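You operate a simulated robot arm through the tools that you are given. There is no shell and no other tool. Be economical: measure what you need, move in short steps, check, and stop when the job is done.

You are at the controls of a simulated two-armed robot. One attempt, no reset.

## Task
Warm flasks B1 and A1 in the blue tray on the warmer.
Fine: load the tray, carry it over with both hands, then switch the warmer on; the third flask stays on the mat.

It is judged by the outcome, as a careful person would: the job done as asked, and still so three seconds after it is handed in. It fails if anything else is knocked over, pushed out of place, dropped, spilled or broken.

## Robot
Two 7-joint arms with two-finger parallel grippers on one trunk, on a base that drives. Base frame: it is fixed to the floor where the robot stands at the start and does not move with it; the origin is under the middle of the robot, x ahead of it, y to its left, z up; the surface under the hand at the start is at about z = 0.92. Units: m, degrees, N and s.
The left shoulder is at the start at [0.06, 0.144, 0.926], the right one opposite. With the tool pointing down near the work surface each hand reaches from about 0.26 to 0.7 m from the robot's upright axis, wherever it stands, measured 20 degrees to its own side. Places, roughly: black plug (3x3x5 cm) [0.8, 0.6, 1.2]; blue data plug (2x2x4 cm) [0.5, 0.3, 0.9]; flask [-1.25, 0.25, 1.5]; inside of the blue tray [0.5, -0.1, 0.9]; knob of the water bath [0.4, 0.9, 1]; switch of the warmer [0.4, 0.5, 1]; switch of the water bath [0.4, 0.8, 1]; top of the warmer [0.5, 0.5, 1]; warmer [0.5, 0.5, 1]; white plug (3x3x5 cm) [0.8, 0.4, 1.2]; yellow data plug (2x2x4 cm) [0.5, 0.1, 0.9]. Payload 1.57 kg a hand.
The TCP of each hand is the grasp point between the finger pads, 0.03 m short of the fingertips. In the tool frame z runs along the fingers and y along their closing line. The gripper opens to 0.11 m. The fingers are 0.024 m wide and 0.012 m thick; the gripper's body (0.048 by 0.112 m) begins 0.078 m behind the TCP.
Orientation is that of the tool frame in the base frame, as a unit quaternion [x, y, z, w]. With the fingers straight down and closing along the base's y, the tool's x points along the base's -x, its y along +y and its z along -z.

## Interface
- The arms move only by the tool send_rows. It takes "left_targets", "right_targets" or both (then of equal length, played together; a hand with none holds still); each is one flat list of numbers, 7 for each row, row after row: the opening, from 0 (shut) to 1 (fully open), then the shift along the tool's x, y, z in m, then the turn, a rotation vector about the tool's x, y, z in degrees. In form: [hand, tx, ty, tz, rx, ry, rz, hand, tx, ty, tz, rx, ry, rz, ...]. A call has 1 to 8 rows; each row is the pose to reach, as a shift and turn from the pose commanded when the call began, along the tool's axes at that moment. Each row takes 0.2 s and may step no farther than 0.05 m and 8.6 degrees from the row before; otherwise, or with a gripper value out of range, the whole call is refused. Where a pose cannot be reached the arm comes as near as it can. A force on the tool above 40 N (or 10 N above the force at the start of the call, whichever is more), or a blocked arm, ends the call early, and 0.2 s more pass. Each finger travels about 0.045 m/s and halts on what it meets, pressing with about 27 N; the grip force reading is that of the motor and also rises with nothing between the fingers. The clock runs only during rows and for 0.2 s after the last one: add rows that repeat a pose to give the fingers time. It gives the time, the measured TCP pose, the force on the tool (base axes), the opening and the grip force at its end, in the units of the frame above (readings bear some noise), with the torque about the TCP (base axes, N m) and any sound that the robot's microphone picked up.
- Cameras (640 x 400 px; columns grow to the right, rows downward): "scene" is now at [0.0432, 0.0198, 1.5348]; the picture's right is [0.26, -0.97, 0.00], its down [-0.75, -0.20, -0.63] and it looks along [0.61, 0.16, -0.78] (base axes); focal length 251 px, centre (320, 200). "left" rides on the left gripper at [0.07, -0.016, -0.141] in its tool frame; the picture's right is [0.23, 0.97, 0.00], its down [-0.86, 0.20, -0.48] and it looks along [-0.47, 0.11, 0.88] (tool axes); focal length 222 px, centre (320, 200). "right" rides on the right gripper at [0.07, 0.016, -0.141] in its tool frame; the picture's right is [-0.23, 0.97, 0.00], its down [-0.86, -0.20, -0.48] and it looks along [-0.47, -0.11, 0.88] (tool axes); focal length 222 px, centre (320, 200). There is no depth. A picture from a camera that has moved, and an enlarged one, comes with that camera's place and axes in the base frame and with its lens.
- capture(camera): a new picture of that camera. It takes no simulated time.
- move_column(by): slides the trunk up (or, below 0, down) by that many m; the arms and the scene camera ride with it, the base frame stays. It gives what a move gives, with no picture.
- drive_base(legs): drives the robot by 1 to 6 legs, each [ahead, left, turn to the left] in m, m and degrees, along the robot's own axes; the way and the turn of a leg run together, so that a leg with both is an arc; at most 1.5 m and 180 degrees a leg. The arms and the cameras ride along, it lands a little off, and it stops where it bumps. It gives what a move gives.
- turn_head(pan, tilt): turns the head with the scene camera to pan (to the left, within 86 degrees either way) and tilt (down, from -29 to 69), counted from straight ahead of the robot. It gives what a move gives.
- enlarge(camera, box): a new picture of the part [left, top, right, bottom] of that camera's present view, enlarged. It takes no simulated time.
- job_done(): hands the job in; it is judged then, once.

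Work in short steps. Places have to be worked out from the pictures, the camera data and where the tool is seen: move nearer, look again, correct. Check each grasp and each placing, and mend what went wrong. You have 120 turns and 100 pictures in all, those below and enlarged ones among them. Open the grippers and draw the arms clear of the work before you hand the job in, unless the task says otherwise; then end with one line.

The tools are called by a JSON object that holds its "name" and its "arguments". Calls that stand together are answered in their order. send_rows: Moves the arms, as the interface text tells. Its arguments: {"type":"object","properties":{"left_targets":{"type":"array"},"right_targets":{"type":"array"}},"required":[]} The other tools are called the same way: move_column (by) slides the trunk up or down; drive_base (legs) drives the base; turn_head (pan, tilt) turns the head that bears the scene camera; capture (camera) takes a picture; enlarge (camera, box) takes an enlarged picture of a part of a camera's view; job_done () hands the job in.

At the start:

```text
time_s: 0.0
left_ee_pos: [0.4064, 0.3261, 0.9999]
left_tool_rot: [0.0, 1.0, 0.0, 0.0]
left_wrist_force: [0.2, -0.2, 0.3]
left_moment: [0.0, -0.01, 0.03]
left_opening: 0.11
left_grasp_force: 0.0
right_ee_pos: [0.4606, -0.0336, 0.9996]
right_tool_rot: [-0.001, 1.0, 0.0, 0.0]
right_wrist_force: [-0.1, 0.8, 0.0]
right_moment: [0.0, 0.0, 0.03]
right_opening: 0.11
right_grasp_force: 0.0
trunk travel left (down, up): [-0.525, 0.065]
robot x, y, heading: [0.003, 0.0005, -0.2]
head pan, tilt: [15.0, 51.0]
```

scene: 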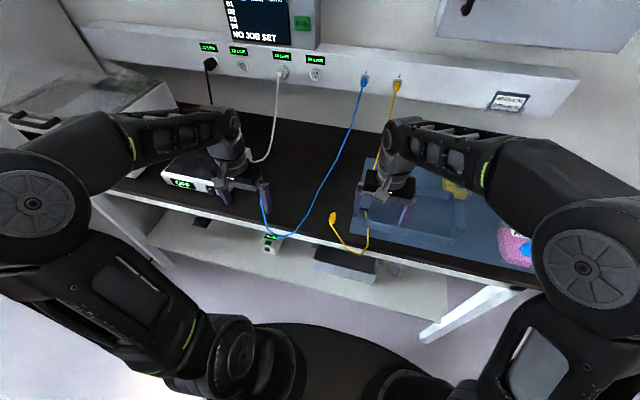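
right: 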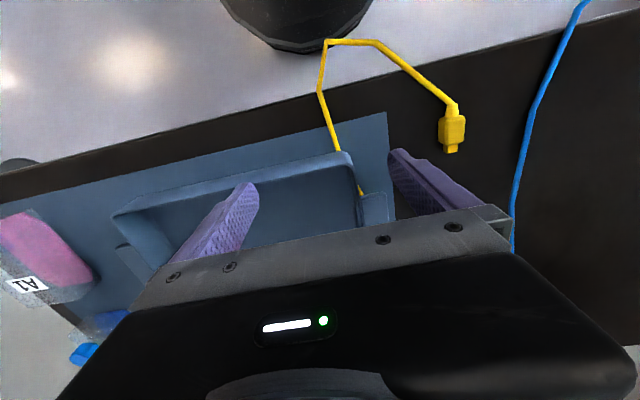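
left: 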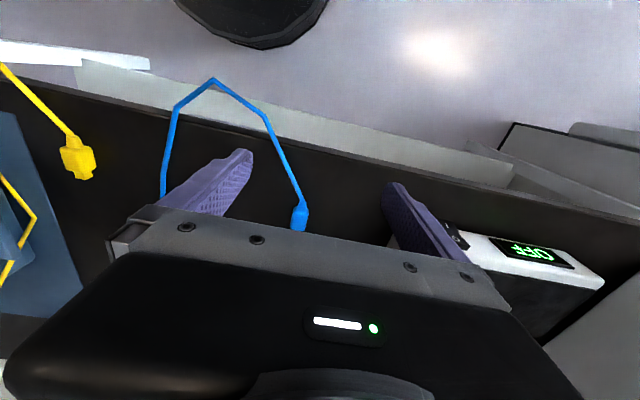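

The arms hide part of the bench; I turn the head right to see the mat with the flasks and the tray.

{"name": "turn_head", "arguments": {"pan": -25, "tilt": 45}}

{"name": "capture", "arguments": {"camera": "scene"}}

```text
time_s: 1.1
left_ee_pos: [0.4071, 0.3247, 0.9993]
left_tool_rot: [0.0, 1.0, 0.0, 0.001]
left_wrist_force: [-0.6, 0.0, 0.2]
left_moment: [0.0, -0.03, 0.04]
left_opening: 0.11
left_grasp_force: 0.0
right_ee_pos: [0.4607, -0.0316, 1.0009]
right_tool_rot: [0.0, 1.0, 0.0, 0.0]
right_wrist_force: [-0.5, 0.1, -0.5]
right_moment: [-0.01, -0.01, 0.02]
right_opening: 0.1098
right_grasp_force: 0.0
trunk travel left (down, up): [-0.525, 0.065]
robot x, y, heading: [-0.0014, -0.0018, 0.0]
head pan, tilt: [-25.0, 45.0]
```

```text
96 pictures are left
camera scene: at [0.0435, -0.0342, 1.543], right [-0.42, -0.91, 0.0], down [-0.64, 0.3, -0.71], along [0.64, -0.3, -0.71], focal length 251 px, centre (320, 200)
```

scene: 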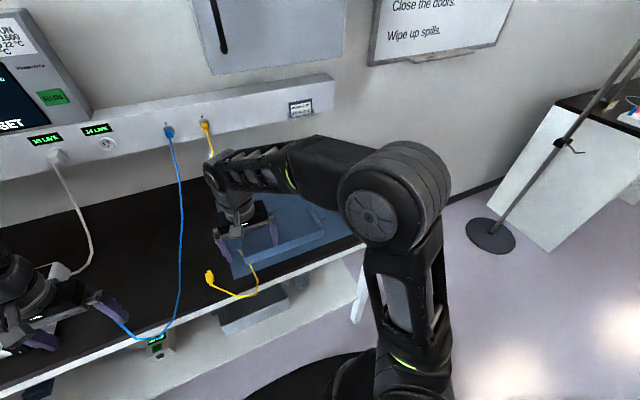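

The right arm covers the tray. I raise the right hand straight up so its own camera can see the whole tray and mat from above.

{"name": "send_rows", "arguments": {"right_targets": [1, 0, 0, -0.05, 0, 0, 0, 1, 0, 0, -0.1, 0, 0, 0, 1, 0.02, 0, -0.15, 0, 0, 0, 1, 0.05, 0, -0.19, 0, 0, 0, 1, 0.08, 0, -0.22, 0, 0, 0, 1, 0.11, 0, -0.25, 0, 0, 0]}}

{"name": "capture", "arguments": {"camera": "right"}}

{"name": "capture", "arguments": {"camera": "scene"}}

```text
refused: row 3 steps farther than a row can; nothing moved
```

```text
95 pictures are left
camera right: at [0.391, -0.0146, 1.1411], right [0.23, 0.97, 0.0], down [0.86, -0.2, 0.48], along [0.47, -0.11, -0.88], focal length 222 px, centre (320, 200)
```

right: 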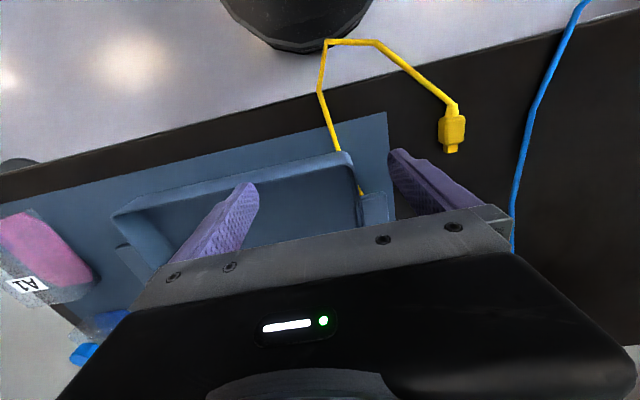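

```text
94 pictures are left
camera scene: at [0.0435, -0.0342, 1.543], right [-0.42, -0.91, 0.0], down [-0.64, 0.3, -0.71], along [0.64, -0.3, -0.71], focal length 251 px, centre (320, 200)
```

scene: 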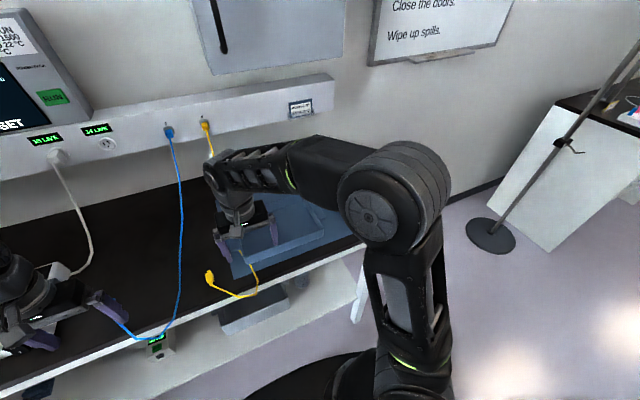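

The row step was just too large; I raise the hand again with smaller steps.

{"name": "send_rows", "arguments": {"right_targets": [1, 0, 0, -0.045, 0, 0, 0, 1, 0, 0, -0.09, 0, 0, 0, 1, 0.02, 0, -0.13, 0, 0, 0, 1, 0.04, 0, -0.17, 0, 0, 0, 1, 0.06, 0, -0.21, 0, 0, 0, 1, 0.08, 0, -0.25, 0, 0, 0, 1, 0.11, 0, -0.27, 0, 0, 0, 1, 0.15, 0, -0.28, 0, 0, 0]}}

{"name": "capture", "arguments": {"camera": "right"}}

{"name": "capture", "arguments": {"camera": "scene"}}

```text
time_s: 2.9
left_ee_pos: [0.4056, 0.3256, 1.0002]
left_tool_rot: [0.0, 1.0, 0.0, 0.001]
left_wrist_force: [-0.5, 0.0, -0.5]
left_moment: [0.0, -0.03, 0.01]
left_opening: 0.1101
left_grasp_force: 0.0
right_ee_pos: [0.4022, -0.044, 1.1201]
right_tool_rot: [0.0, 1.0, -0.005, -0.002]
right_wrist_force: [0.5, 0.7, 0.6]
right_moment: [0.01, 0.0, 0.0]
right_opening: 0.1099
right_grasp_force: 0.0
right hand out of reach, approached as far as the arm can: row 3, 4, 5, 6, 7, 8
trunk travel left (down, up): [-0.525, 0.065]
robot x, y, heading: [-0.0002, -0.0009, 0.1]
head pan, tilt: [-25.0, 45.0]
```

```text
93 pictures are left
camera right: at [0.3332, -0.0248, 1.2619], right [0.23, 0.97, -0.01], down [0.86, -0.19, 0.48], along [0.47, -0.12, -0.88], focal length 222 px, centre (320, 200)
```

right: 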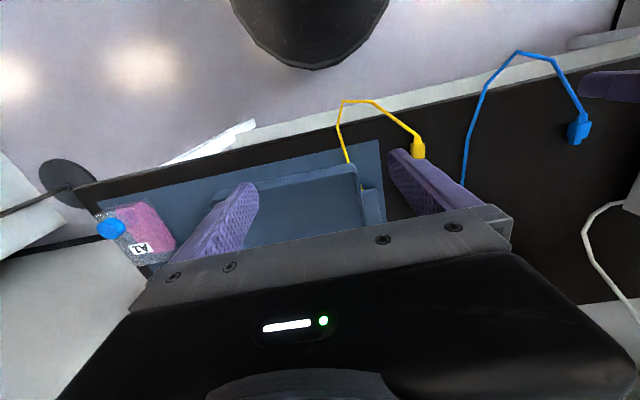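

```text
92 pictures are left
camera scene: at [0.0418, -0.0344, 1.5431], right [-0.42, -0.91, 0.0], down [-0.64, 0.3, -0.71], along [0.64, -0.3, -0.71], focal length 251 px, centre (320, 200)
```

scene: 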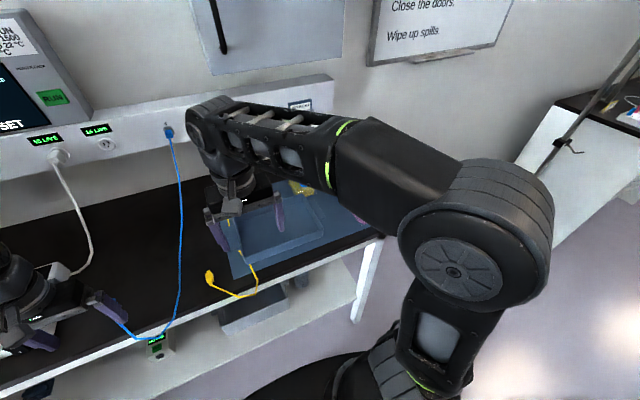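

Flask A1 lies at the right end of the mat; others are hidden by the arm. I raise the left hand too and then back the base off to get a free overview.

{"name": "send_rows", "arguments": {"left_targets": [1, 0, 0, -0.045, 0, 0, 0, 1, 0, 0, -0.09, 0, 0, 0, 1, 0, 0, -0.12, 0, 0, 0]}}

{"name": "drive_base", "arguments": {"legs": [[-0.5, 0, 0]]}}

{"name": "turn_head", "arguments": {"pan": 0, "tilt": 35}}

{"name": "capture", "arguments": {"camera": "scene"}}

{"name": "capture", "arguments": {"camera": "right"}}

```text
time_s: 3.7
left_ee_pos: [0.405, 0.3256, 1.1133]
left_tool_rot: [-0.003, 1.0, -0.004, 0.009]
left_wrist_force: [-0.2, -0.8, 0.1]
left_moment: [0.08, -0.02, 0.02]
left_opening: 0.1104
left_grasp_force: 0.1
left hand out of reach, approached as far as the arm can: row 3
right_ee_pos: [0.4033, -0.0449, 1.1202]
right_tool_rot: [-0.001, 1.0, -0.005, -0.001]
right_wrist_force: [0.5, -0.1, 0.4]
right_moment: [-0.03, -0.01, 0.0]
right_opening: 0.1101
right_grasp_force: 0.2
trunk travel left (down, up): [-0.525, 0.065]
robot x, y, heading: [0.0006, 0.0008, -0.1]
head pan, tilt: [-25.0, 45.0]
```

```text
time_s: 6.5
left_ee_pos: [-0.0821, 0.3266, 1.1132]
left_tool_rot: [-0.002, 1.0, -0.003, 0.008]
left_wrist_force: [1.3, 0.0, 0.8]
left_moment: [0.0, -0.05, -0.02]
left_opening: 0.11
left_grasp_force: 0.2
right_ee_pos: [-0.0845, -0.0438, 1.1215]
right_tool_rot: [-0.001, 1.0, -0.005, -0.001]
right_wrist_force: [-0.1, 0.3, 0.3]
right_moment: [-0.02, -0.03, 0.01]
right_opening: 0.1098
right_grasp_force: 0.0
trunk travel left (down, up): [-0.525, 0.065]
robot x, y, heading: [-0.4901, -0.0017, 0.1]
head pan, tilt: [-25.0, 45.0]
```

```text
time_s: 7.4
left_ee_pos: [-0.0822, 0.326, 1.1132]
left_tool_rot: [-0.001, 1.0, -0.003, 0.008]
left_wrist_force: [-0.4, 0.2, -0.3]
left_moment: [0.0, 0.0, -0.02]
left_opening: 0.11
left_grasp_force: 0.0
right_ee_pos: [-0.0853, -0.044, 1.1201]
right_tool_rot: [-0.001, 1.0, -0.005, 0.0]
right_wrist_force: [0.0, 0.5, -0.4]
right_moment: [0.02, 0.01, -0.01]
right_opening: 0.1103
right_grasp_force: 0.0
trunk travel left (down, up): [-0.525, 0.065]
robot x, y, heading: [-0.4869, -0.0003, 0.0]
head pan, tilt: [0.0, 35.0]
```

```text
91 pictures are left
camera scene: at [-0.4294, 0.0001, 1.5578], right [0.0, -1.0, 0.0], down [-0.57, 0.0, -0.82], along [0.82, 0.0, -0.57], focal length 251 px, centre (320, 200)
```

scene: 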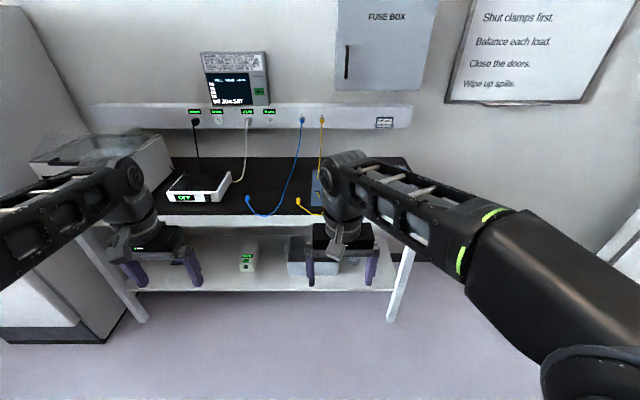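

```text
90 pictures are left
camera right: at [-0.1525, -0.0247, 1.2616], right [0.23, 0.97, -0.01], down [0.86, -0.19, 0.48], along [0.46, -0.12, -0.88], focal length 222 px, centre (320, 200)
```

right: 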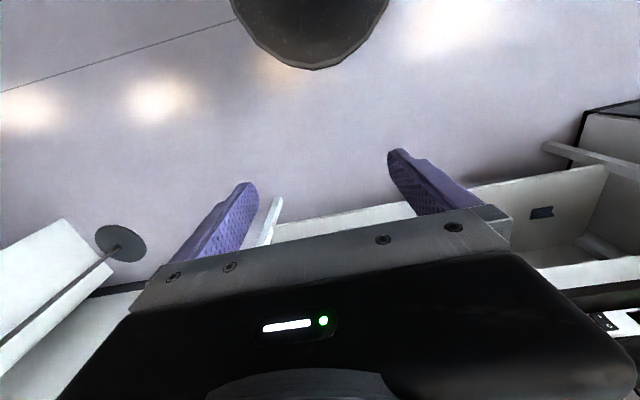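

The right forearm still hides the mat. In the free space before the bench, I swing the right hand to the right and down.

{"name": "send_rows", "arguments": {"right_targets": [1, 0, -0.04, 0.02, 0, 0, 0, 1, 0, -0.08, 0.04, 0, 0, 0, 1, 0, -0.12, 0.06, 0, 0, 0, 1, 0, -0.16, 0.08, 0, 0, 0, 1, 0, -0.2, 0.1, 0, 0, 0, 1, 0, -0.24, 0.12, 0, 0, 0, 1, 0, -0.28, 0.14, 0, 0, 0, 1, 0, -0.32, 0.16, 0, 0, 0]}}

{"name": "turn_head", "arguments": {"pan": -10, "tilt": 30}}

{"name": "capture", "arguments": {"camera": "scene"}}

```text
time_s: 9.2
left_ee_pos: [-0.0804, 0.3258, 1.1127]
left_tool_rot: [-0.003, 1.0, -0.002, 0.007]
left_wrist_force: [-0.2, -1.1, -0.1]
left_moment: [-0.01, 0.02, 0.01]
left_opening: 0.11
left_grasp_force: 0.1
right_ee_pos: [-0.0848, -0.368, 0.9627]
right_tool_rot: [-0.002, 1.0, -0.005, 0.0]
right_wrist_force: [0.3, 0.2, -0.3]
right_moment: [-0.01, 0.01, -0.01]
right_opening: 0.1101
right_grasp_force: 0.1
trunk travel left (down, up): [-0.525, 0.065]
robot x, y, heading: [-0.4871, -0.0005, 0.1]
head pan, tilt: [0.0, 35.0]
```

```text
time_s: 10.0
left_ee_pos: [-0.0807, 0.3271, 1.1126]
left_tool_rot: [-0.003, 1.0, -0.004, 0.007]
left_wrist_force: [-0.1, -0.3, -0.8]
left_moment: [-0.04, -0.01, -0.03]
left_opening: 0.1102
left_grasp_force: 0.0
right_ee_pos: [-0.0842, -0.3653, 0.9625]
right_tool_rot: [-0.002, 1.0, -0.005, -0.001]
right_wrist_force: [0.2, 0.1, -0.2]
right_moment: [-0.01, -0.02, -0.02]
right_opening: 0.1101
right_grasp_force: 0.0
trunk travel left (down, up): [-0.525, 0.065]
robot x, y, heading: [-0.4898, 0.0012, -0.2]
head pan, tilt: [-10.0, 30.0]
```

```text
89 pictures are left
camera scene: at [-0.4282, -0.0156, 1.5656], right [-0.17, -0.98, 0.0], down [-0.49, 0.09, -0.87], along [0.85, -0.15, -0.5], focal length 251 px, centre (320, 200)
```

scene: 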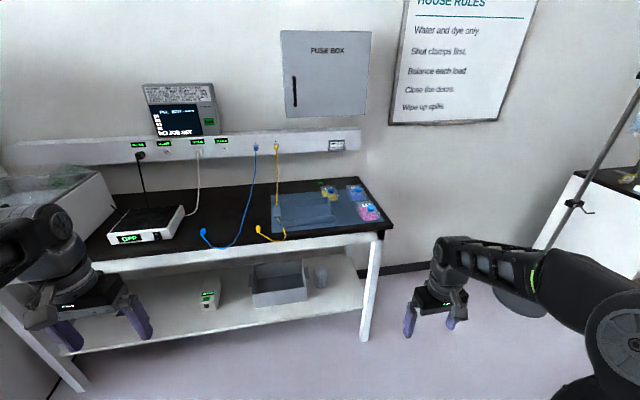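

A clear overview now. I enlarge the mat with the flasks, the warmer, and the wall panel.

{"name": "enlarge", "arguments": {"camera": "scene", "box": [240, 160, 400, 260]}}

{"name": "enlarge", "arguments": {"camera": "scene", "box": [90, 120, 250, 260]}}

{"name": "enlarge", "arguments": {"camera": "scene", "box": [130, 75, 240, 155]}}

```text
4.00 times, centred on (320, 210) of scene
camera zoom: at [-0.4282, -0.0156, 1.5656], right [-0.17, -0.98, 0.0], down [-0.49, 0.09, -0.87], along [0.85, -0.15, -0.5], focal length 1003 px, centre (320, 160)
```

zoom: 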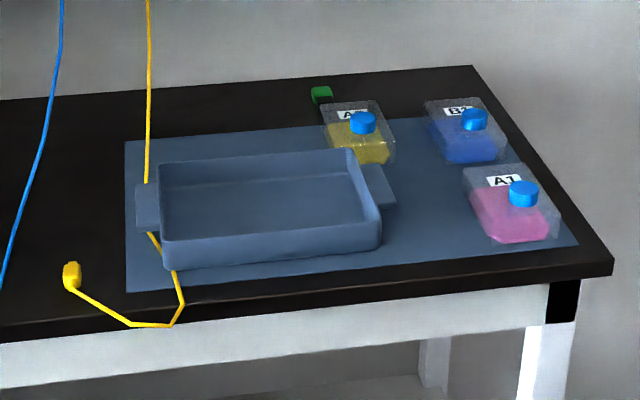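

```text
2.86 times, centred on (170, 190) of scene
camera zoom: at [-0.4282, -0.0156, 1.5656], right [-0.17, -0.98, 0.0], down [-0.49, 0.09, -0.87], along [0.85, -0.15, -0.5], focal length 716 px, centre (749, 229)
```

zoom: 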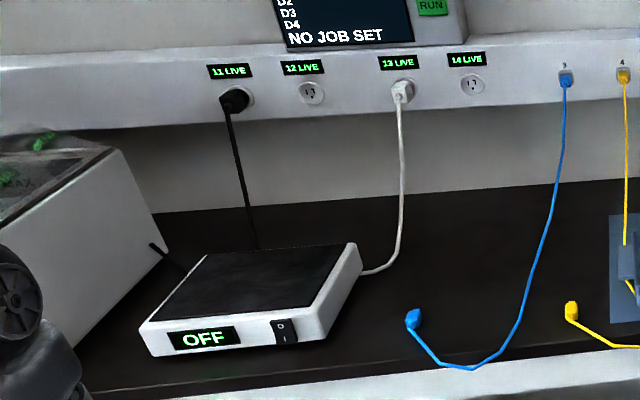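

```text
5.00 times, centred on (185, 115) of scene
camera zoom: at [-0.4282, -0.0156, 1.5656], right [-0.17, -0.98, 0.0], down [-0.49, 0.09, -0.87], along [0.85, -0.15, -0.5], focal length 1253 px, centre (995, 625)
```

zoom: 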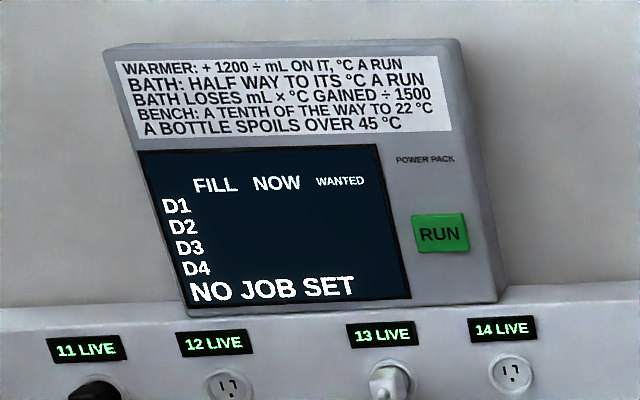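

I zoom closer on the flask labels and on the tray's left handle with the yellow cable.

{"name": "enlarge", "arguments": {"camera": "scene", "box": [310, 175, 390, 225]}}

{"name": "enlarge", "arguments": {"camera": "scene", "box": [250, 195, 314, 245]}}

```text
8.00 times, centred on (350, 200) of scene
camera zoom: at [-0.4282, -0.0156, 1.5656], right [-0.17, -0.98, 0.0], down [-0.49, 0.09, -0.87], along [0.85, -0.15, -0.5], focal length 2005 px, centre (80, 200)
```

zoom: 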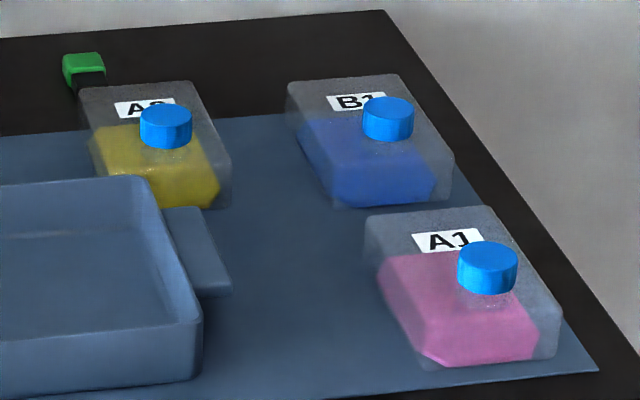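

```text
8.00 times, centred on (282, 220) of scene
camera zoom: at [-0.4282, -0.0156, 1.5656], right [-0.17, -0.98, 0.0], down [-0.49, 0.09, -0.87], along [0.85, -0.15, -0.5], focal length 2005 px, centre (624, 40)
```

zoom: 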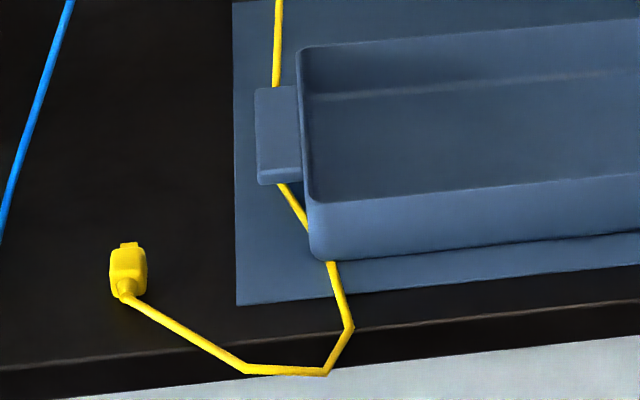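

B1 (blue) and A1 (pink) are on the right half of the mat, A2 (yellow) stays. The yellow cable runs under the tray's left handle, so I'll mind it. I tuck the left hand back, raise the right, and drive right then ahead.

{"name": "send_rows", "arguments": {"left_targets": [1, 0.04, 0, 0, 0, 0, 0, 1, 0.08, 0, 0, 0, 0, 0, 1, 0.12, 0, 0, 0, 0, 0], "right_targets": [1, 0, 0, -0.04, 0, 0, 0, 1, 0, 0, -0.08, 0, 0, 0, 1, 0, 0, -0.12, 0, 0, 0]}}

{"name": "drive_base", "arguments": {"legs": [[0, -0.25, 0], [0.53, 0, 0]]}}

{"name": "turn_head", "arguments": {"pan": 0, "tilt": 52}}

{"name": "capture", "arguments": {"camera": "scene"}}

{"name": "capture", "arguments": {"camera": "right"}}

```text
time_s: 10.8
left_ee_pos: [-0.2013, 0.3259, 1.112]
left_tool_rot: [-0.002, 1.0, -0.003, 0.009]
left_wrist_force: [0.1, -0.5, 0.7]
left_moment: [0.05, -0.01, -0.01]
left_opening: 0.1101
left_grasp_force: 0.1
right_ee_pos: [-0.0854, -0.3648, 1.0832]
right_tool_rot: [0.0, 1.0, -0.005, -0.001]
right_wrist_force: [-0.6, 0.6, -0.4]
right_moment: [0.0, -0.01, -0.02]
right_opening: 0.1101
right_grasp_force: 0.0
trunk travel left (down, up): [-0.525, 0.065]
robot x, y, heading: [-0.4883, -0.0031, -0.2]
head pan, tilt: [-10.0, 30.0]
```

```text
time_s: 15.3
left_ee_pos: [0.3262, 0.0737, 1.112]
left_tool_rot: [-0.004, 1.0, -0.003, 0.007]
left_wrist_force: [0.3, -0.3, -0.1]
left_moment: [0.0, 0.01, 0.03]
left_opening: 0.1101
left_grasp_force: 0.1
right_ee_pos: [0.4446, -0.6189, 1.082]
right_tool_rot: [-0.002, 1.0, -0.005, 0.0]
right_wrist_force: [-0.6, -0.2, -0.4]
right_moment: [0.0, 0.02, -0.01]
right_opening: 0.1099
right_grasp_force: 0.1
trunk travel left (down, up): [-0.525, 0.065]
robot x, y, heading: [0.0386, -0.2577, 0.0]
head pan, tilt: [-10.0, 30.0]
```

```text
time_s: 16.1
left_ee_pos: [0.3249, 0.072, 1.1127]
left_tool_rot: [-0.004, 1.0, -0.003, 0.008]
left_wrist_force: [0.0, 0.2, -0.4]
left_moment: [0.01, -0.02, -0.04]
left_opening: 0.1098
left_grasp_force: 0.2
right_ee_pos: [0.4449, -0.6199, 1.0821]
right_tool_rot: [-0.002, 1.0, -0.005, -0.001]
right_wrist_force: [0.0, -0.5, -0.1]
right_moment: [0.03, -0.04, 0.06]
right_opening: 0.1099
right_grasp_force: 0.0
trunk travel left (down, up): [-0.525, 0.065]
robot x, y, heading: [0.04, -0.256, 0.2]
head pan, tilt: [0.0, 52.0]
```

```text
83 pictures are left
camera scene: at [0.0848, -0.2549, 1.5335], right [0.0, -1.0, 0.0], down [-0.79, 0.0, -0.62], along [0.62, 0.0, -0.79], focal length 251 px, centre (320, 200)
```

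scene: 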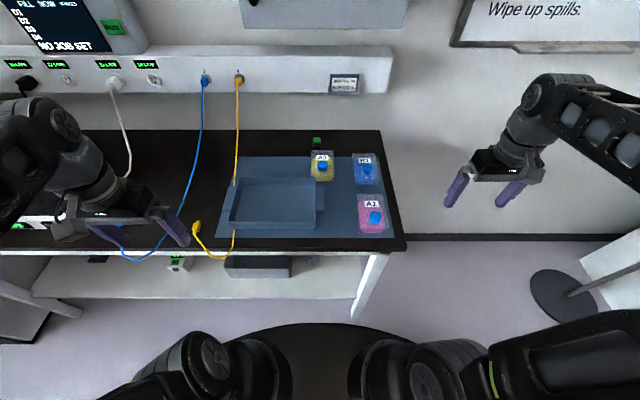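

```text
82 pictures are left
camera right: at [0.3763, -0.5994, 1.2233], right [0.22, 0.97, -0.01], down [0.86, -0.19, 0.48], along [0.46, -0.12, -0.88], focal length 222 px, centre (320, 200)
```

right: 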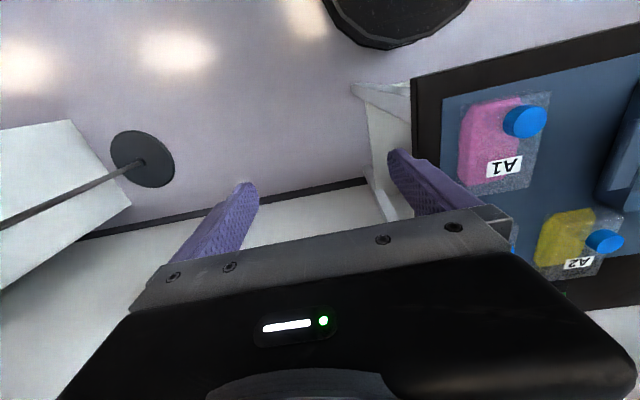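

Very clear view. I enlarge the mat area to measure.

{"name": "enlarge", "arguments": {"camera": "scene", "box": [300, 140, 396, 240]}}

{"name": "enlarge", "arguments": {"camera": "scene", "box": [180, 150, 340, 260]}}

```text
4.00 times, centred on (348, 190) of scene
camera zoom: at [0.0848, -0.2549, 1.5335], right [0.0, -1.0, 0.0], down [-0.79, 0.0, -0.62], along [0.62, 0.0, -0.79], focal length 1003 px, centre (208, 240)
```

zoom: 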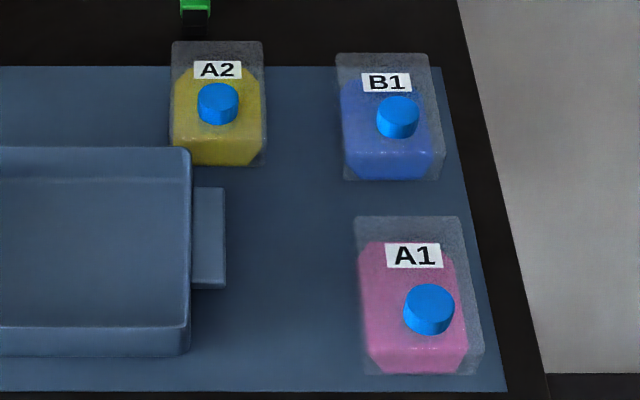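

```text
3.64 times, centred on (260, 205) of scene
camera zoom: at [0.0848, -0.2549, 1.5335], right [0.0, -1.0, 0.0], down [-0.79, 0.0, -0.62], along [0.62, 0.0, -0.79], focal length 912 px, centre (538, 182)
```

zoom: 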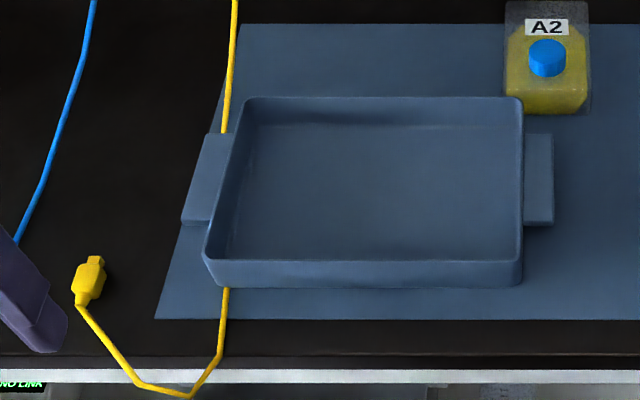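

Estimates: A1 centre ≈ (0.495, −0.402), 7.7 cm wide in y, ~11 cm deep; B1 ≈ (0.675, −0.402); tray rim x 0.455–0.622, y 0.0 to −0.243, rim z ≈ 0.963. I move the right hand above A1, still high.

{"name": "send_rows", "arguments": {"right_targets": [1, -0.01, 0.044, 0, 0, 0, 0, 1, -0.02, 0.088, 0, 0, 0, 0, 1, -0.03, 0.132, 0, 0, 0, 0, 1, -0.04, 0.176, 0, 0, 0, 0, 1, -0.05, 0.218, 0, 0, 0, 0, 1, -0.05, 0.218, 0, 0, 0, 0]}}

{"name": "capture", "arguments": {"camera": "right"}}

{"name": "capture", "arguments": {"camera": "scene"}}

```text
time_s: 17.5
left_ee_pos: [0.3262, 0.0729, 1.1127]
left_tool_rot: [-0.003, 1.0, -0.002, 0.009]
left_wrist_force: [-0.9, -0.3, 0.5]
left_moment: [0.03, 0.04, 0.01]
left_opening: 0.1099
left_grasp_force: 0.0
right_ee_pos: [0.4948, -0.4005, 1.0785]
right_tool_rot: [-0.002, 1.0, -0.005, -0.001]
right_wrist_force: [0.0, -0.6, -0.5]
right_moment: [-0.01, -0.03, -0.02]
right_opening: 0.1102
right_grasp_force: 0.1
trunk travel left (down, up): [-0.525, 0.065]
robot x, y, heading: [0.0403, -0.2553, 0.2]
head pan, tilt: [0.0, 52.0]
```

```text
79 pictures are left
camera right: at [0.4259, -0.3805, 1.2205], right [0.22, 0.97, -0.01], down [0.86, -0.19, 0.48], along [0.46, -0.12, -0.88], focal length 222 px, centre (320, 200)
```

right: 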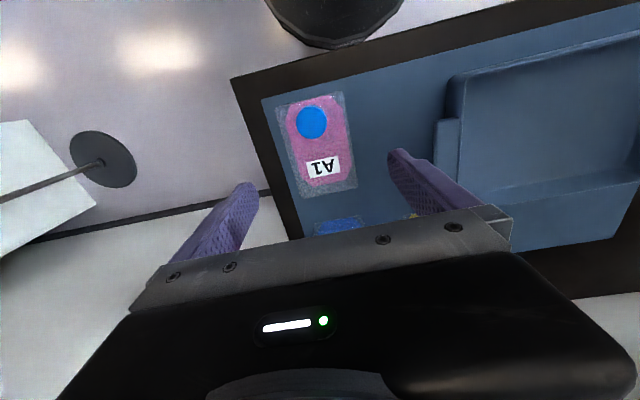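

```text
78 pictures are left
camera scene: at [0.0844, -0.2553, 1.5335], right [0.0, -1.0, 0.0], down [-0.79, 0.0, -0.62], along [0.62, 0.0, -0.79], focal length 251 px, centre (320, 200)
```

scene: 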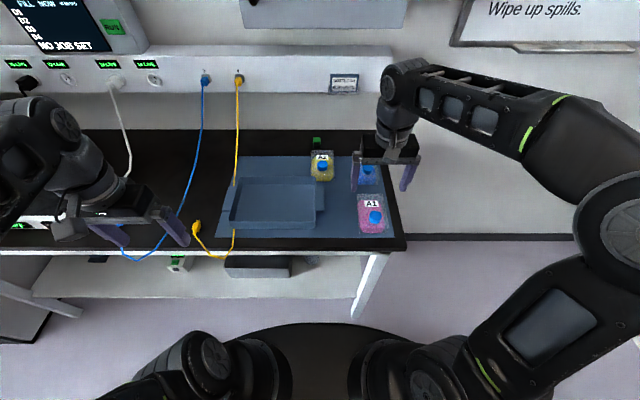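

Wrist view puts A1 at about (0.495, −0.405), aligned with the gripper. I descend with fingers open to either side of it, to TCP z ≈ 0.958.

{"name": "send_rows", "arguments": {"right_targets": [1, 0, -0.004, 0.04, 0, 0, 0, 1, 0, -0.004, 0.08, 0, 0, 0, 1, 0, -0.004, 0.105, 0, 0, 0, 1, 0, -0.004, 0.12, 0, 0, 0]}}

{"name": "capture", "arguments": {"camera": "right"}}

{"name": "enlarge", "arguments": {"camera": "scene", "box": [300, 130, 440, 250]}}

```text
time_s: 18.5
left_ee_pos: [0.3257, 0.0736, 1.1109]
left_tool_rot: [-0.004, 1.0, -0.003, 0.008]
left_wrist_force: [0.3, -0.3, 0.0]
left_moment: [-0.01, -0.02, 0.0]
left_opening: 0.1099
left_grasp_force: 0.0
right_ee_pos: [0.4947, -0.4053, 0.9602]
right_tool_rot: [-0.002, 1.0, -0.005, -0.001]
right_wrist_force: [-0.5, 0.7, 0.7]
right_moment: [-0.01, 0.0, 0.0]
right_opening: 0.1099
right_grasp_force: 0.0
trunk travel left (down, up): [-0.525, 0.065]
robot x, y, heading: [0.0407, -0.2546, 0.1]
head pan, tilt: [0.0, 52.0]
```

```text
77 pictures are left
camera right: at [0.425, -0.3861, 1.1008], right [0.22, 0.97, -0.01], down [0.86, -0.19, 0.48], along [0.46, -0.12, -0.88], focal length 222 px, centre (320, 200)
```

right: 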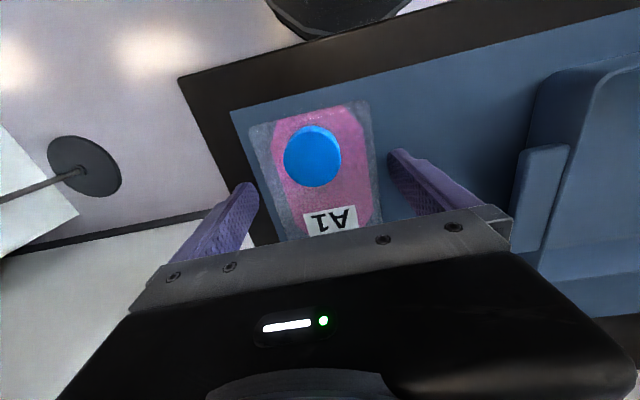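

```text
3.33 times, centred on (370, 190) of scene
camera zoom: at [0.085, -0.2548, 1.5335], right [0.0, -1.0, 0.0], down [-0.79, 0.0, -0.62], along [0.62, 0.0, -0.79], focal length 836 px, centre (153, 233)
```

zoom: 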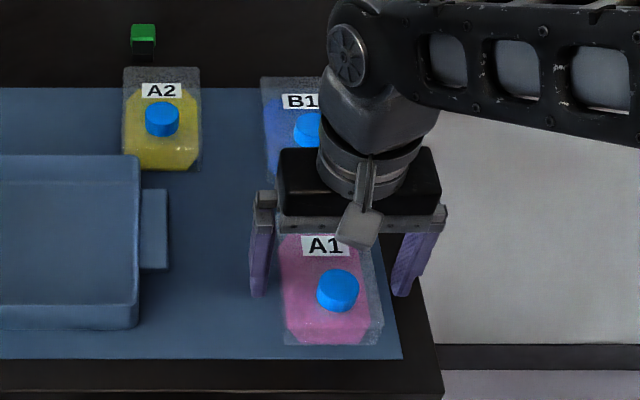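

The fingers straddle A1 with clearance on both sides. I close on it.

{"name": "send_rows", "arguments": {"right_targets": [0.7, 0, 0, 0, 0, 0, 0, 0.5, 0, 0, 0, 0, 0, 0, 0.5, 0, 0, 0, 0, 0, 0, 0.5, 0, 0, 0, 0, 0, 0, 0.5, 0, 0, 0, 0, 0, 0]}}

```text
time_s: 19.7
left_ee_pos: [0.3255, 0.0736, 1.1126]
left_tool_rot: [-0.004, 1.0, -0.003, 0.008]
left_wrist_force: [0.0, 1.0, 0.4]
left_moment: [0.02, -0.01, -0.03]
left_opening: 0.1098
left_grasp_force: 0.1
right_ee_pos: [0.4932, -0.4052, 0.9613]
right_tool_rot: [-0.002, 1.0, -0.006, -0.001]
right_wrist_force: [0.2, 0.2, 0.8]
right_moment: [0.0, 0.03, 0.0]
right_opening: 0.0794
right_grasp_force: 27.2
trunk travel left (down, up): [-0.525, 0.065]
robot x, y, heading: [0.0395, -0.2533, 0.1]
head pan, tilt: [0.0, 52.0]
```

Gripped at 7.9 cm with 27 N. I lift it straight up 10 cm.

{"name": "send_rows", "arguments": {"right_targets": [0.5, 0, 0, -0.015, 0, 0, 0, 0.5, 0, 0, -0.04, 0, 0, 0, 0.5, 0, 0, -0.07, 0, 0, 0, 0.5, 0, 0, -0.1, 0, 0, 0, 0.5, 0, 0, -0.1, 0, 0, 0]}}

{"name": "capture", "arguments": {"camera": "scene"}}

{"name": "capture", "arguments": {"camera": "right"}}

```text
time_s: 20.9
left_ee_pos: [0.326, 0.0735, 1.1113]
left_tool_rot: [-0.005, 1.0, -0.004, 0.009]
left_wrist_force: [0.7, 0.2, 0.4]
left_moment: [0.0, 0.0, 0.04]
left_opening: 0.1101
left_grasp_force: 0.0
right_ee_pos: [0.4968, -0.4053, 1.0611]
right_tool_rot: [-0.003, 1.0, -0.006, -0.001]
right_wrist_force: [0.0, -0.4, -0.2]
right_moment: [-0.01, -0.02, 0.04]
right_opening: 0.055
right_grasp_force: 0.1
trunk travel left (down, up): [-0.525, 0.065]
robot x, y, heading: [0.0414, -0.2537, 0.0]
head pan, tilt: [0.0, 52.0]
```

```text
75 pictures are left
camera scene: at [0.0848, -0.2548, 1.5335], right [0.0, -1.0, 0.0], down [-0.79, 0.0, -0.62], along [0.62, 0.0, -0.79], focal length 251 px, centre (320, 200)
```

scene: 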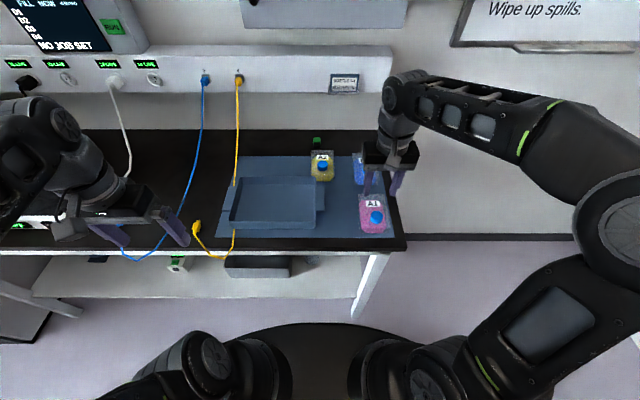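

```text
74 pictures are left
camera right: at [0.4267, -0.3866, 1.202], right [0.22, 0.97, -0.01], down [0.86, -0.19, 0.48], along [0.46, -0.12, -0.88], focal length 222 px, centre (320, 200)
```

right: 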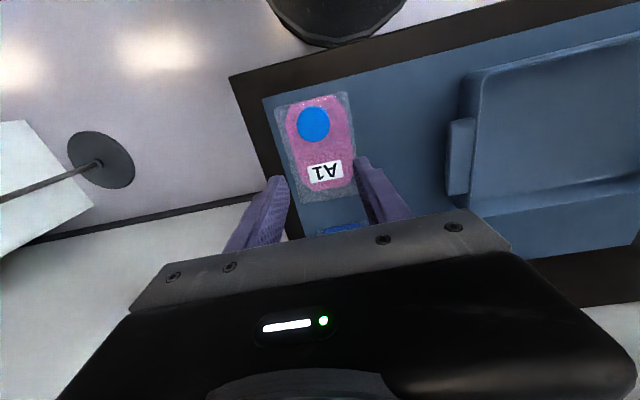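

The fingers slid off: opening is 5.5 cm with no force and A1 still stands in place. I look at its shape closely.

{"name": "enlarge", "arguments": {"camera": "scene", "box": [345, 185, 401, 241]}}

{"name": "enlarge", "arguments": {"camera": "right", "box": [250, 75, 390, 215]}}

```text
7.14 times, centred on (373, 213) of scene
camera zoom: at [0.0848, -0.2548, 1.5335], right [0.0, -1.0, 0.0], down [-0.79, 0.0, -0.62], along [0.62, 0.0, -0.79], focal length 1790 px, centre (-59, 107)
```

zoom: 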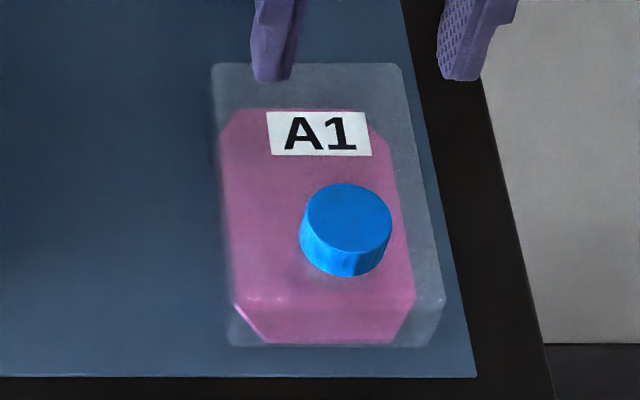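

```text
2.86 times, centred on (320, 145) of right
camera zoom: at [0.4267, -0.3866, 1.202], right [0.22, 0.97, -0.01], down [0.86, -0.19, 0.48], along [0.46, -0.12, -0.88], focal length 635 px, centre (320, 357)
```

zoom: 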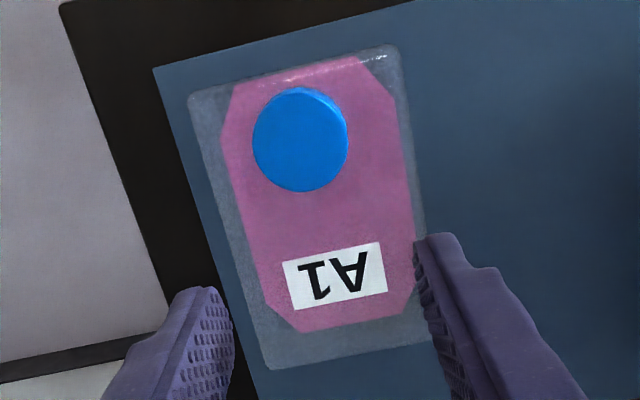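

A1 is ~3.4 cm tall (z 0.922–0.956) and did not move. I open, go down lower this time (TCP ≈ 0.953), and grip with a full closing command.

{"name": "send_rows", "arguments": {"right_targets": [1, 0, 0, 0, 0, 0, 0, 1, 0, 0, 0, 0, 0, 0, 1, 0, 0, 0.04, 0, 0, 0, 1, 0, 0, 0.08, 0, 0, 0, 1, 0, 0, 0.1, 0, 0, 0, 1, 0, 0, 0.108, 0, 0, 0]}}

{"name": "send_rows", "arguments": {"right_targets": [0.7, 0, 0, 0, 0, 0, 0, 0.4, 0, 0, 0, 0, 0, 0, 0, 0, 0, 0, 0, 0, 0, 0, 0, 0, 0, 0, 0, 0, 0, 0, 0, 0, 0, 0, 0, 0, 0, 0, 0, 0, 0, 0]}}

{"name": "send_rows", "arguments": {"right_targets": [0, 0, 0, -0.005, 0, 0, 0, 0, 0, 0, -0.01, 0, 0, 0, 0, 0, 0, -0.01, 0, 0, 0]}}

{"name": "enlarge", "arguments": {"camera": "scene", "box": [330, 170, 420, 250]}}

```text
time_s: 22.3
left_ee_pos: [0.3243, 0.0736, 1.1127]
left_tool_rot: [-0.004, 1.0, -0.003, 0.008]
left_wrist_force: [0.1, 0.6, 0.3]
left_moment: [0.01, -0.05, -0.01]
left_opening: 0.1102
left_grasp_force: 0.0
right_ee_pos: [0.4948, -0.4048, 0.9526]
right_tool_rot: [-0.001, 1.0, -0.006, 0.0]
right_wrist_force: [0.3, 0.3, 1.0]
right_moment: [0.12, -0.02, 0.04]
right_opening: 0.11
right_grasp_force: 0.1
trunk travel left (down, up): [-0.525, 0.065]
robot x, y, heading: [0.0369, -0.2564, -0.0]
head pan, tilt: [0.0, 52.0]
```

```text
time_s: 23.7
left_ee_pos: [0.3265, 0.0731, 1.1123]
left_tool_rot: [-0.005, 1.0, -0.003, 0.008]
left_wrist_force: [0.5, -0.3, -0.2]
left_moment: [0.0, 0.01, 0.02]
left_opening: 0.11
left_grasp_force: 0.1
right_ee_pos: [0.4945, -0.4055, 0.9521]
right_tool_rot: [-0.002, 1.0, -0.005, -0.001]
right_wrist_force: [0.0, -0.2, 0.1]
right_moment: [0.03, -0.04, -0.01]
right_opening: 0.0793
right_grasp_force: 27.4
trunk travel left (down, up): [-0.525, 0.065]
robot x, y, heading: [0.0431, -0.2577, 0.4]
head pan, tilt: [0.0, 52.0]
```

```text
time_s: 24.5
left_ee_pos: [0.3268, 0.0724, 1.1125]
left_tool_rot: [-0.004, 1.0, -0.004, 0.008]
left_wrist_force: [-0.6, -0.1, -0.1]
left_moment: [0.01, 0.01, 0.02]
left_opening: 0.1095
left_grasp_force: 0.0
right_ee_pos: [0.4946, -0.4063, 0.9616]
right_tool_rot: [-0.002, 1.0, -0.005, -0.001]
right_wrist_force: [-0.2, -0.3, 0.4]
right_moment: [0.01, -0.03, -0.04]
right_opening: 0.0797
right_grasp_force: 26.7
trunk travel left (down, up): [-0.525, 0.065]
robot x, y, heading: [0.0423, -0.2569, 0.0]
head pan, tilt: [0.0, 52.0]
```

```text
5.00 times, centred on (375, 210) of scene
camera zoom: at [0.0848, -0.2549, 1.5335], right [0.0, -1.0, 0.0], down [-0.79, 0.0, -0.62], along [0.62, 0.0, -0.79], focal length 1253 px, centre (45, 150)
```

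zoom: 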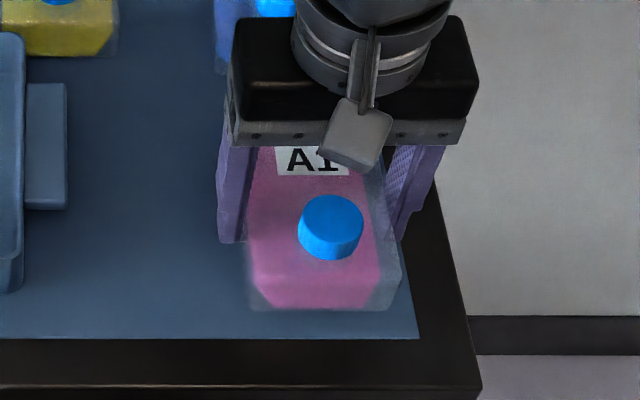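

Again no weight taken: the body walls are too slippery to lift. The ribless cap (≈3.4 cm across, at about (0.467, −0.407), top z ≈ 0.972) is the alternative. I release, rise, and start yawing the hand so the fingers close along x around the cap.

{"name": "send_rows", "arguments": {"right_targets": [0.9, 0, 0, 0, 0, 0, 0, 1, 0, 0, 0, 0, 0, 0, 1, 0, 0, 0, 0, 0, 0, 1, 0, 0, -0.04, 0, 0, 0, 1, 0, 0, -0.08, 0, 0, 0, 1, 0.01, 0, -0.11, 0, 0, 8, 1, 0.02, 0, -0.11, 0, 0, 16, 1, 0.028, 0, -0.11, 0, 0, 24]}}

{"name": "send_rows", "arguments": {"right_targets": [1, 0, 0, 0, 0, 0, 8, 1, 0, 0, 0, 0, 0, 16, 1, 0, 0, 0, 0, 0, 24, 1, 0, 0, 0, 0, 0, 32, 1, 0, 0, 0, 0, 0, 40, 1, 0, 0, 0, 0, 0, 48, 1, 0, 0, 0, 0, 0, 56, 1, 0, 0, 0, 0, 0, 64]}}

{"name": "capture", "arguments": {"camera": "scene"}}

{"name": "capture", "arguments": {"camera": "right"}}

```text
time_s: 26.3
left_ee_pos: [0.3257, 0.0718, 1.1121]
left_tool_rot: [-0.004, 1.0, -0.003, 0.008]
left_wrist_force: [-0.7, 0.2, -0.3]
left_moment: [0.0, 0.01, -0.01]
left_opening: 0.11
left_grasp_force: 0.1
right_ee_pos: [0.4662, -0.404, 1.0719]
right_tool_rot: [0.207, 0.978, -0.004, 0.0]
right_wrist_force: [-0.5, -0.2, 0.0]
right_moment: [-0.01, -0.02, -0.01]
right_opening: 0.1101
right_grasp_force: 0.0
trunk travel left (down, up): [-0.525, 0.065]
robot x, y, heading: [0.0368, -0.2586, -0.1]
head pan, tilt: [0.0, 52.0]
```

```text
time_s: 28.1
left_ee_pos: [0.326, 0.0733, 1.1131]
left_tool_rot: [-0.005, 1.0, -0.004, 0.007]
left_wrist_force: [0.9, -1.3, -1.4]
left_moment: [0.03, 0.04, 0.01]
left_opening: 0.1102
left_grasp_force: 0.0
right_ee_pos: [0.4664, -0.4058, 1.0708]
right_tool_rot: [0.694, 0.72, -0.004, 0.004]
right_wrist_force: [-0.1, -0.5, -0.1]
right_moment: [0.0, -0.03, 0.02]
right_opening: 0.1101
right_grasp_force: 0.1
trunk travel left (down, up): [-0.525, 0.065]
robot x, y, heading: [0.0399, -0.2543, 0.1]
head pan, tilt: [0.0, 52.0]
```

```text
70 pictures are left
camera scene: at [0.0847, -0.2549, 1.5335], right [0.0, -1.0, 0.0], down [-0.79, 0.0, -0.62], along [0.62, 0.0, -0.79], focal length 251 px, centre (320, 200)
```

scene: 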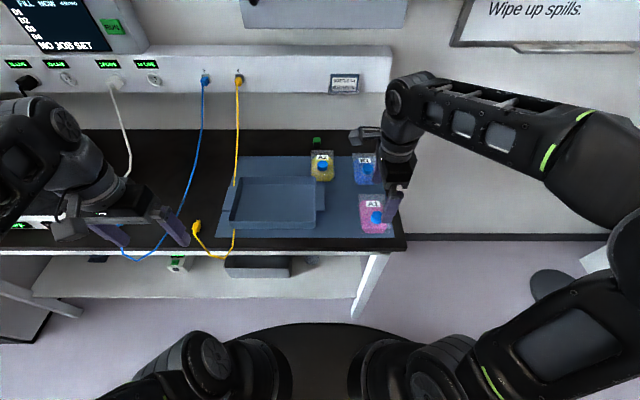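

```text
69 pictures are left
camera right: at [0.4806, -0.3313, 1.2117], right [0.98, -0.19, 0.0], down [-0.17, -0.86, 0.49], along [-0.09, -0.48, -0.87], focal length 222 px, centre (320, 200)
```

right: 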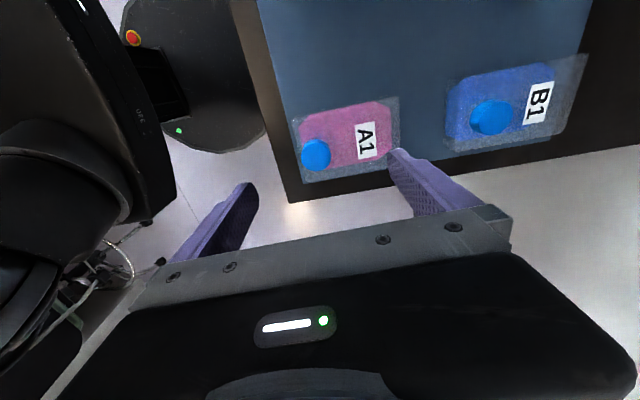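

Wrist view puts the cap at about (0.463, −0.406), centred between the fingers. I descend so the fingertips end just above the flask's shoulder.

{"name": "send_rows", "arguments": {"right_targets": [0.8, 0, -0.003, 0.04, 0, 0, 0, 0.7, 0, -0.003, 0.07, 0, 0, 0, 0.6, 0, -0.003, 0.079, 0, 0, 0, 0.6, 0, -0.003, 0.082, 0, 0, 0, 0.6, 0, -0.003, 0.082, 0, 0, 0]}}

{"name": "enlarge", "arguments": {"camera": "scene", "box": [330, 170, 420, 250]}}

{"name": "capture", "arguments": {"camera": "right"}}

```text
time_s: 29.3
left_ee_pos: [0.3253, 0.0724, 1.1121]
left_tool_rot: [-0.004, 1.0, -0.003, 0.007]
left_wrist_force: [0.5, -0.5, -0.3]
left_moment: [-0.02, 0.01, -0.01]
left_opening: 0.1098
left_grasp_force: 0.0
right_ee_pos: [0.463, -0.4065, 0.9885]
right_tool_rot: [0.694, 0.72, -0.005, 0.003]
right_wrist_force: [0.2, -0.3, 0.3]
right_moment: [0.02, -0.01, 0.04]
right_opening: 0.0661
right_grasp_force: 0.0
trunk travel left (down, up): [-0.525, 0.065]
robot x, y, heading: [0.0388, -0.2535, 0.1]
head pan, tilt: [0.0, 52.0]
```

```text
5.00 times, centred on (375, 210) of scene
camera zoom: at [0.0847, -0.2548, 1.5335], right [0.0, -1.0, 0.0], down [-0.79, 0.0, -0.62], along [0.62, 0.0, -0.79], focal length 1253 px, centre (45, 150)
```

zoom: 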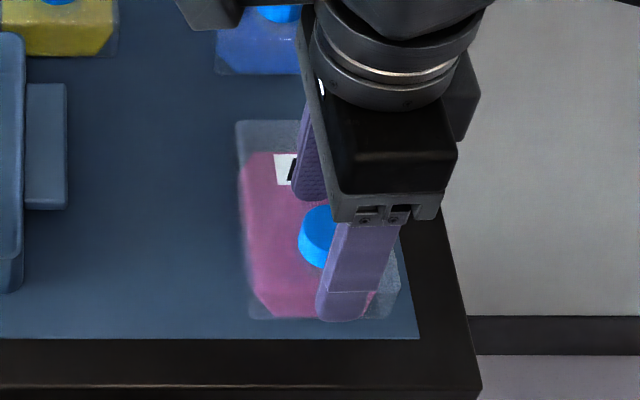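

```text
67 pictures are left
camera right: at [0.4771, -0.3325, 1.129], right [0.98, -0.19, 0.0], down [-0.17, -0.86, 0.49], along [-0.09, -0.48, -0.87], focal length 222 px, centre (320, 200)
```

right: 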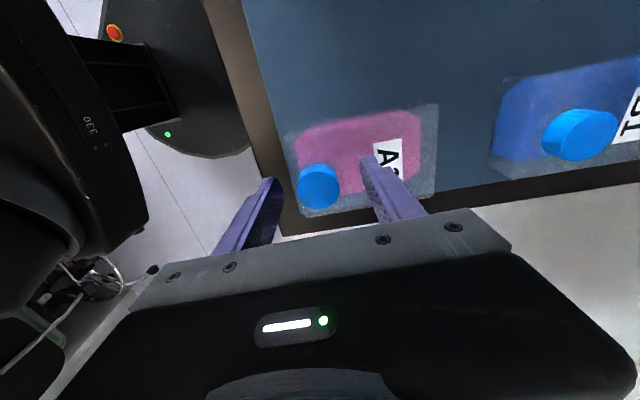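

The cap sits midway between the fingers. I close on it.

{"name": "send_rows", "arguments": {"right_targets": [0.4, 0, 0, 0, 0, 0, 0, 0.2, 0, 0, 0, 0, 0, 0, 0, 0, 0, 0, 0, 0, 0, 0, 0, 0, 0, 0, 0, 0, 0, 0, 0, 0, 0, 0, 0, 0, 0, 0, 0, 0, 0, 0]}}

{"name": "send_rows", "arguments": {"right_targets": [0, 0, 0, -0.005, 0, 0, 0, 0, 0, 0, -0.01, 0, 0, 0, 0, 0, 0, -0.015, 0, 0, 0, 0, 0, 0, -0.015, 0, 0, 0]}}

{"name": "enlarge", "arguments": {"camera": "scene", "box": [330, 170, 420, 250]}}

```text
time_s: 30.7
left_ee_pos: [0.3267, 0.0731, 1.1112]
left_tool_rot: [-0.005, 1.0, -0.004, 0.007]
left_wrist_force: [0.2, 1.5, 0.0]
left_moment: [0.02, -0.02, -0.05]
left_opening: 0.11
left_grasp_force: 0.0
right_ee_pos: [0.4621, -0.4064, 0.9881]
right_tool_rot: [0.692, 0.722, -0.004, 0.003]
right_wrist_force: [0.6, -0.7, 0.6]
right_moment: [-0.02, 0.0, -0.02]
right_opening: 0.0306
right_grasp_force: 26.9
trunk travel left (down, up): [-0.525, 0.065]
robot x, y, heading: [0.0407, -0.2593, -0.1]
head pan, tilt: [0.0, 52.0]
```

```text
time_s: 31.7
left_ee_pos: [0.3255, 0.072, 1.1128]
left_tool_rot: [-0.004, 1.0, -0.003, 0.008]
left_wrist_force: [-0.5, -0.5, -0.7]
left_moment: [-0.05, -0.01, -0.03]
left_opening: 0.1099
left_grasp_force: 0.1
right_ee_pos: [0.4621, -0.4054, 1.0049]
right_tool_rot: [0.693, 0.721, -0.004, 0.003]
right_wrist_force: [-0.3, 0.8, -0.5]
right_moment: [-0.02, 0.03, 0.0]
right_opening: 0.0304
right_grasp_force: 27.3
trunk travel left (down, up): [-0.525, 0.065]
robot x, y, heading: [0.0415, -0.2548, 0.3]
head pan, tilt: [0.0, 52.0]
```

```text
5.00 times, centred on (375, 210) of scene
camera zoom: at [0.0848, -0.2549, 1.5335], right [0.0, -1.0, 0.0], down [-0.79, 0.0, -0.62], along [0.62, 0.0, -0.79], focal length 1253 px, centre (45, 150)
```

zoom: 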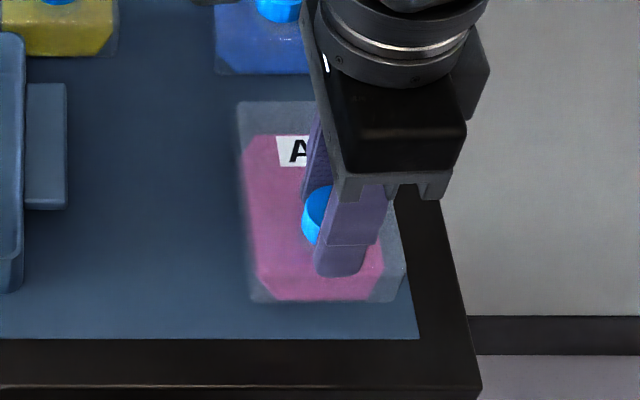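

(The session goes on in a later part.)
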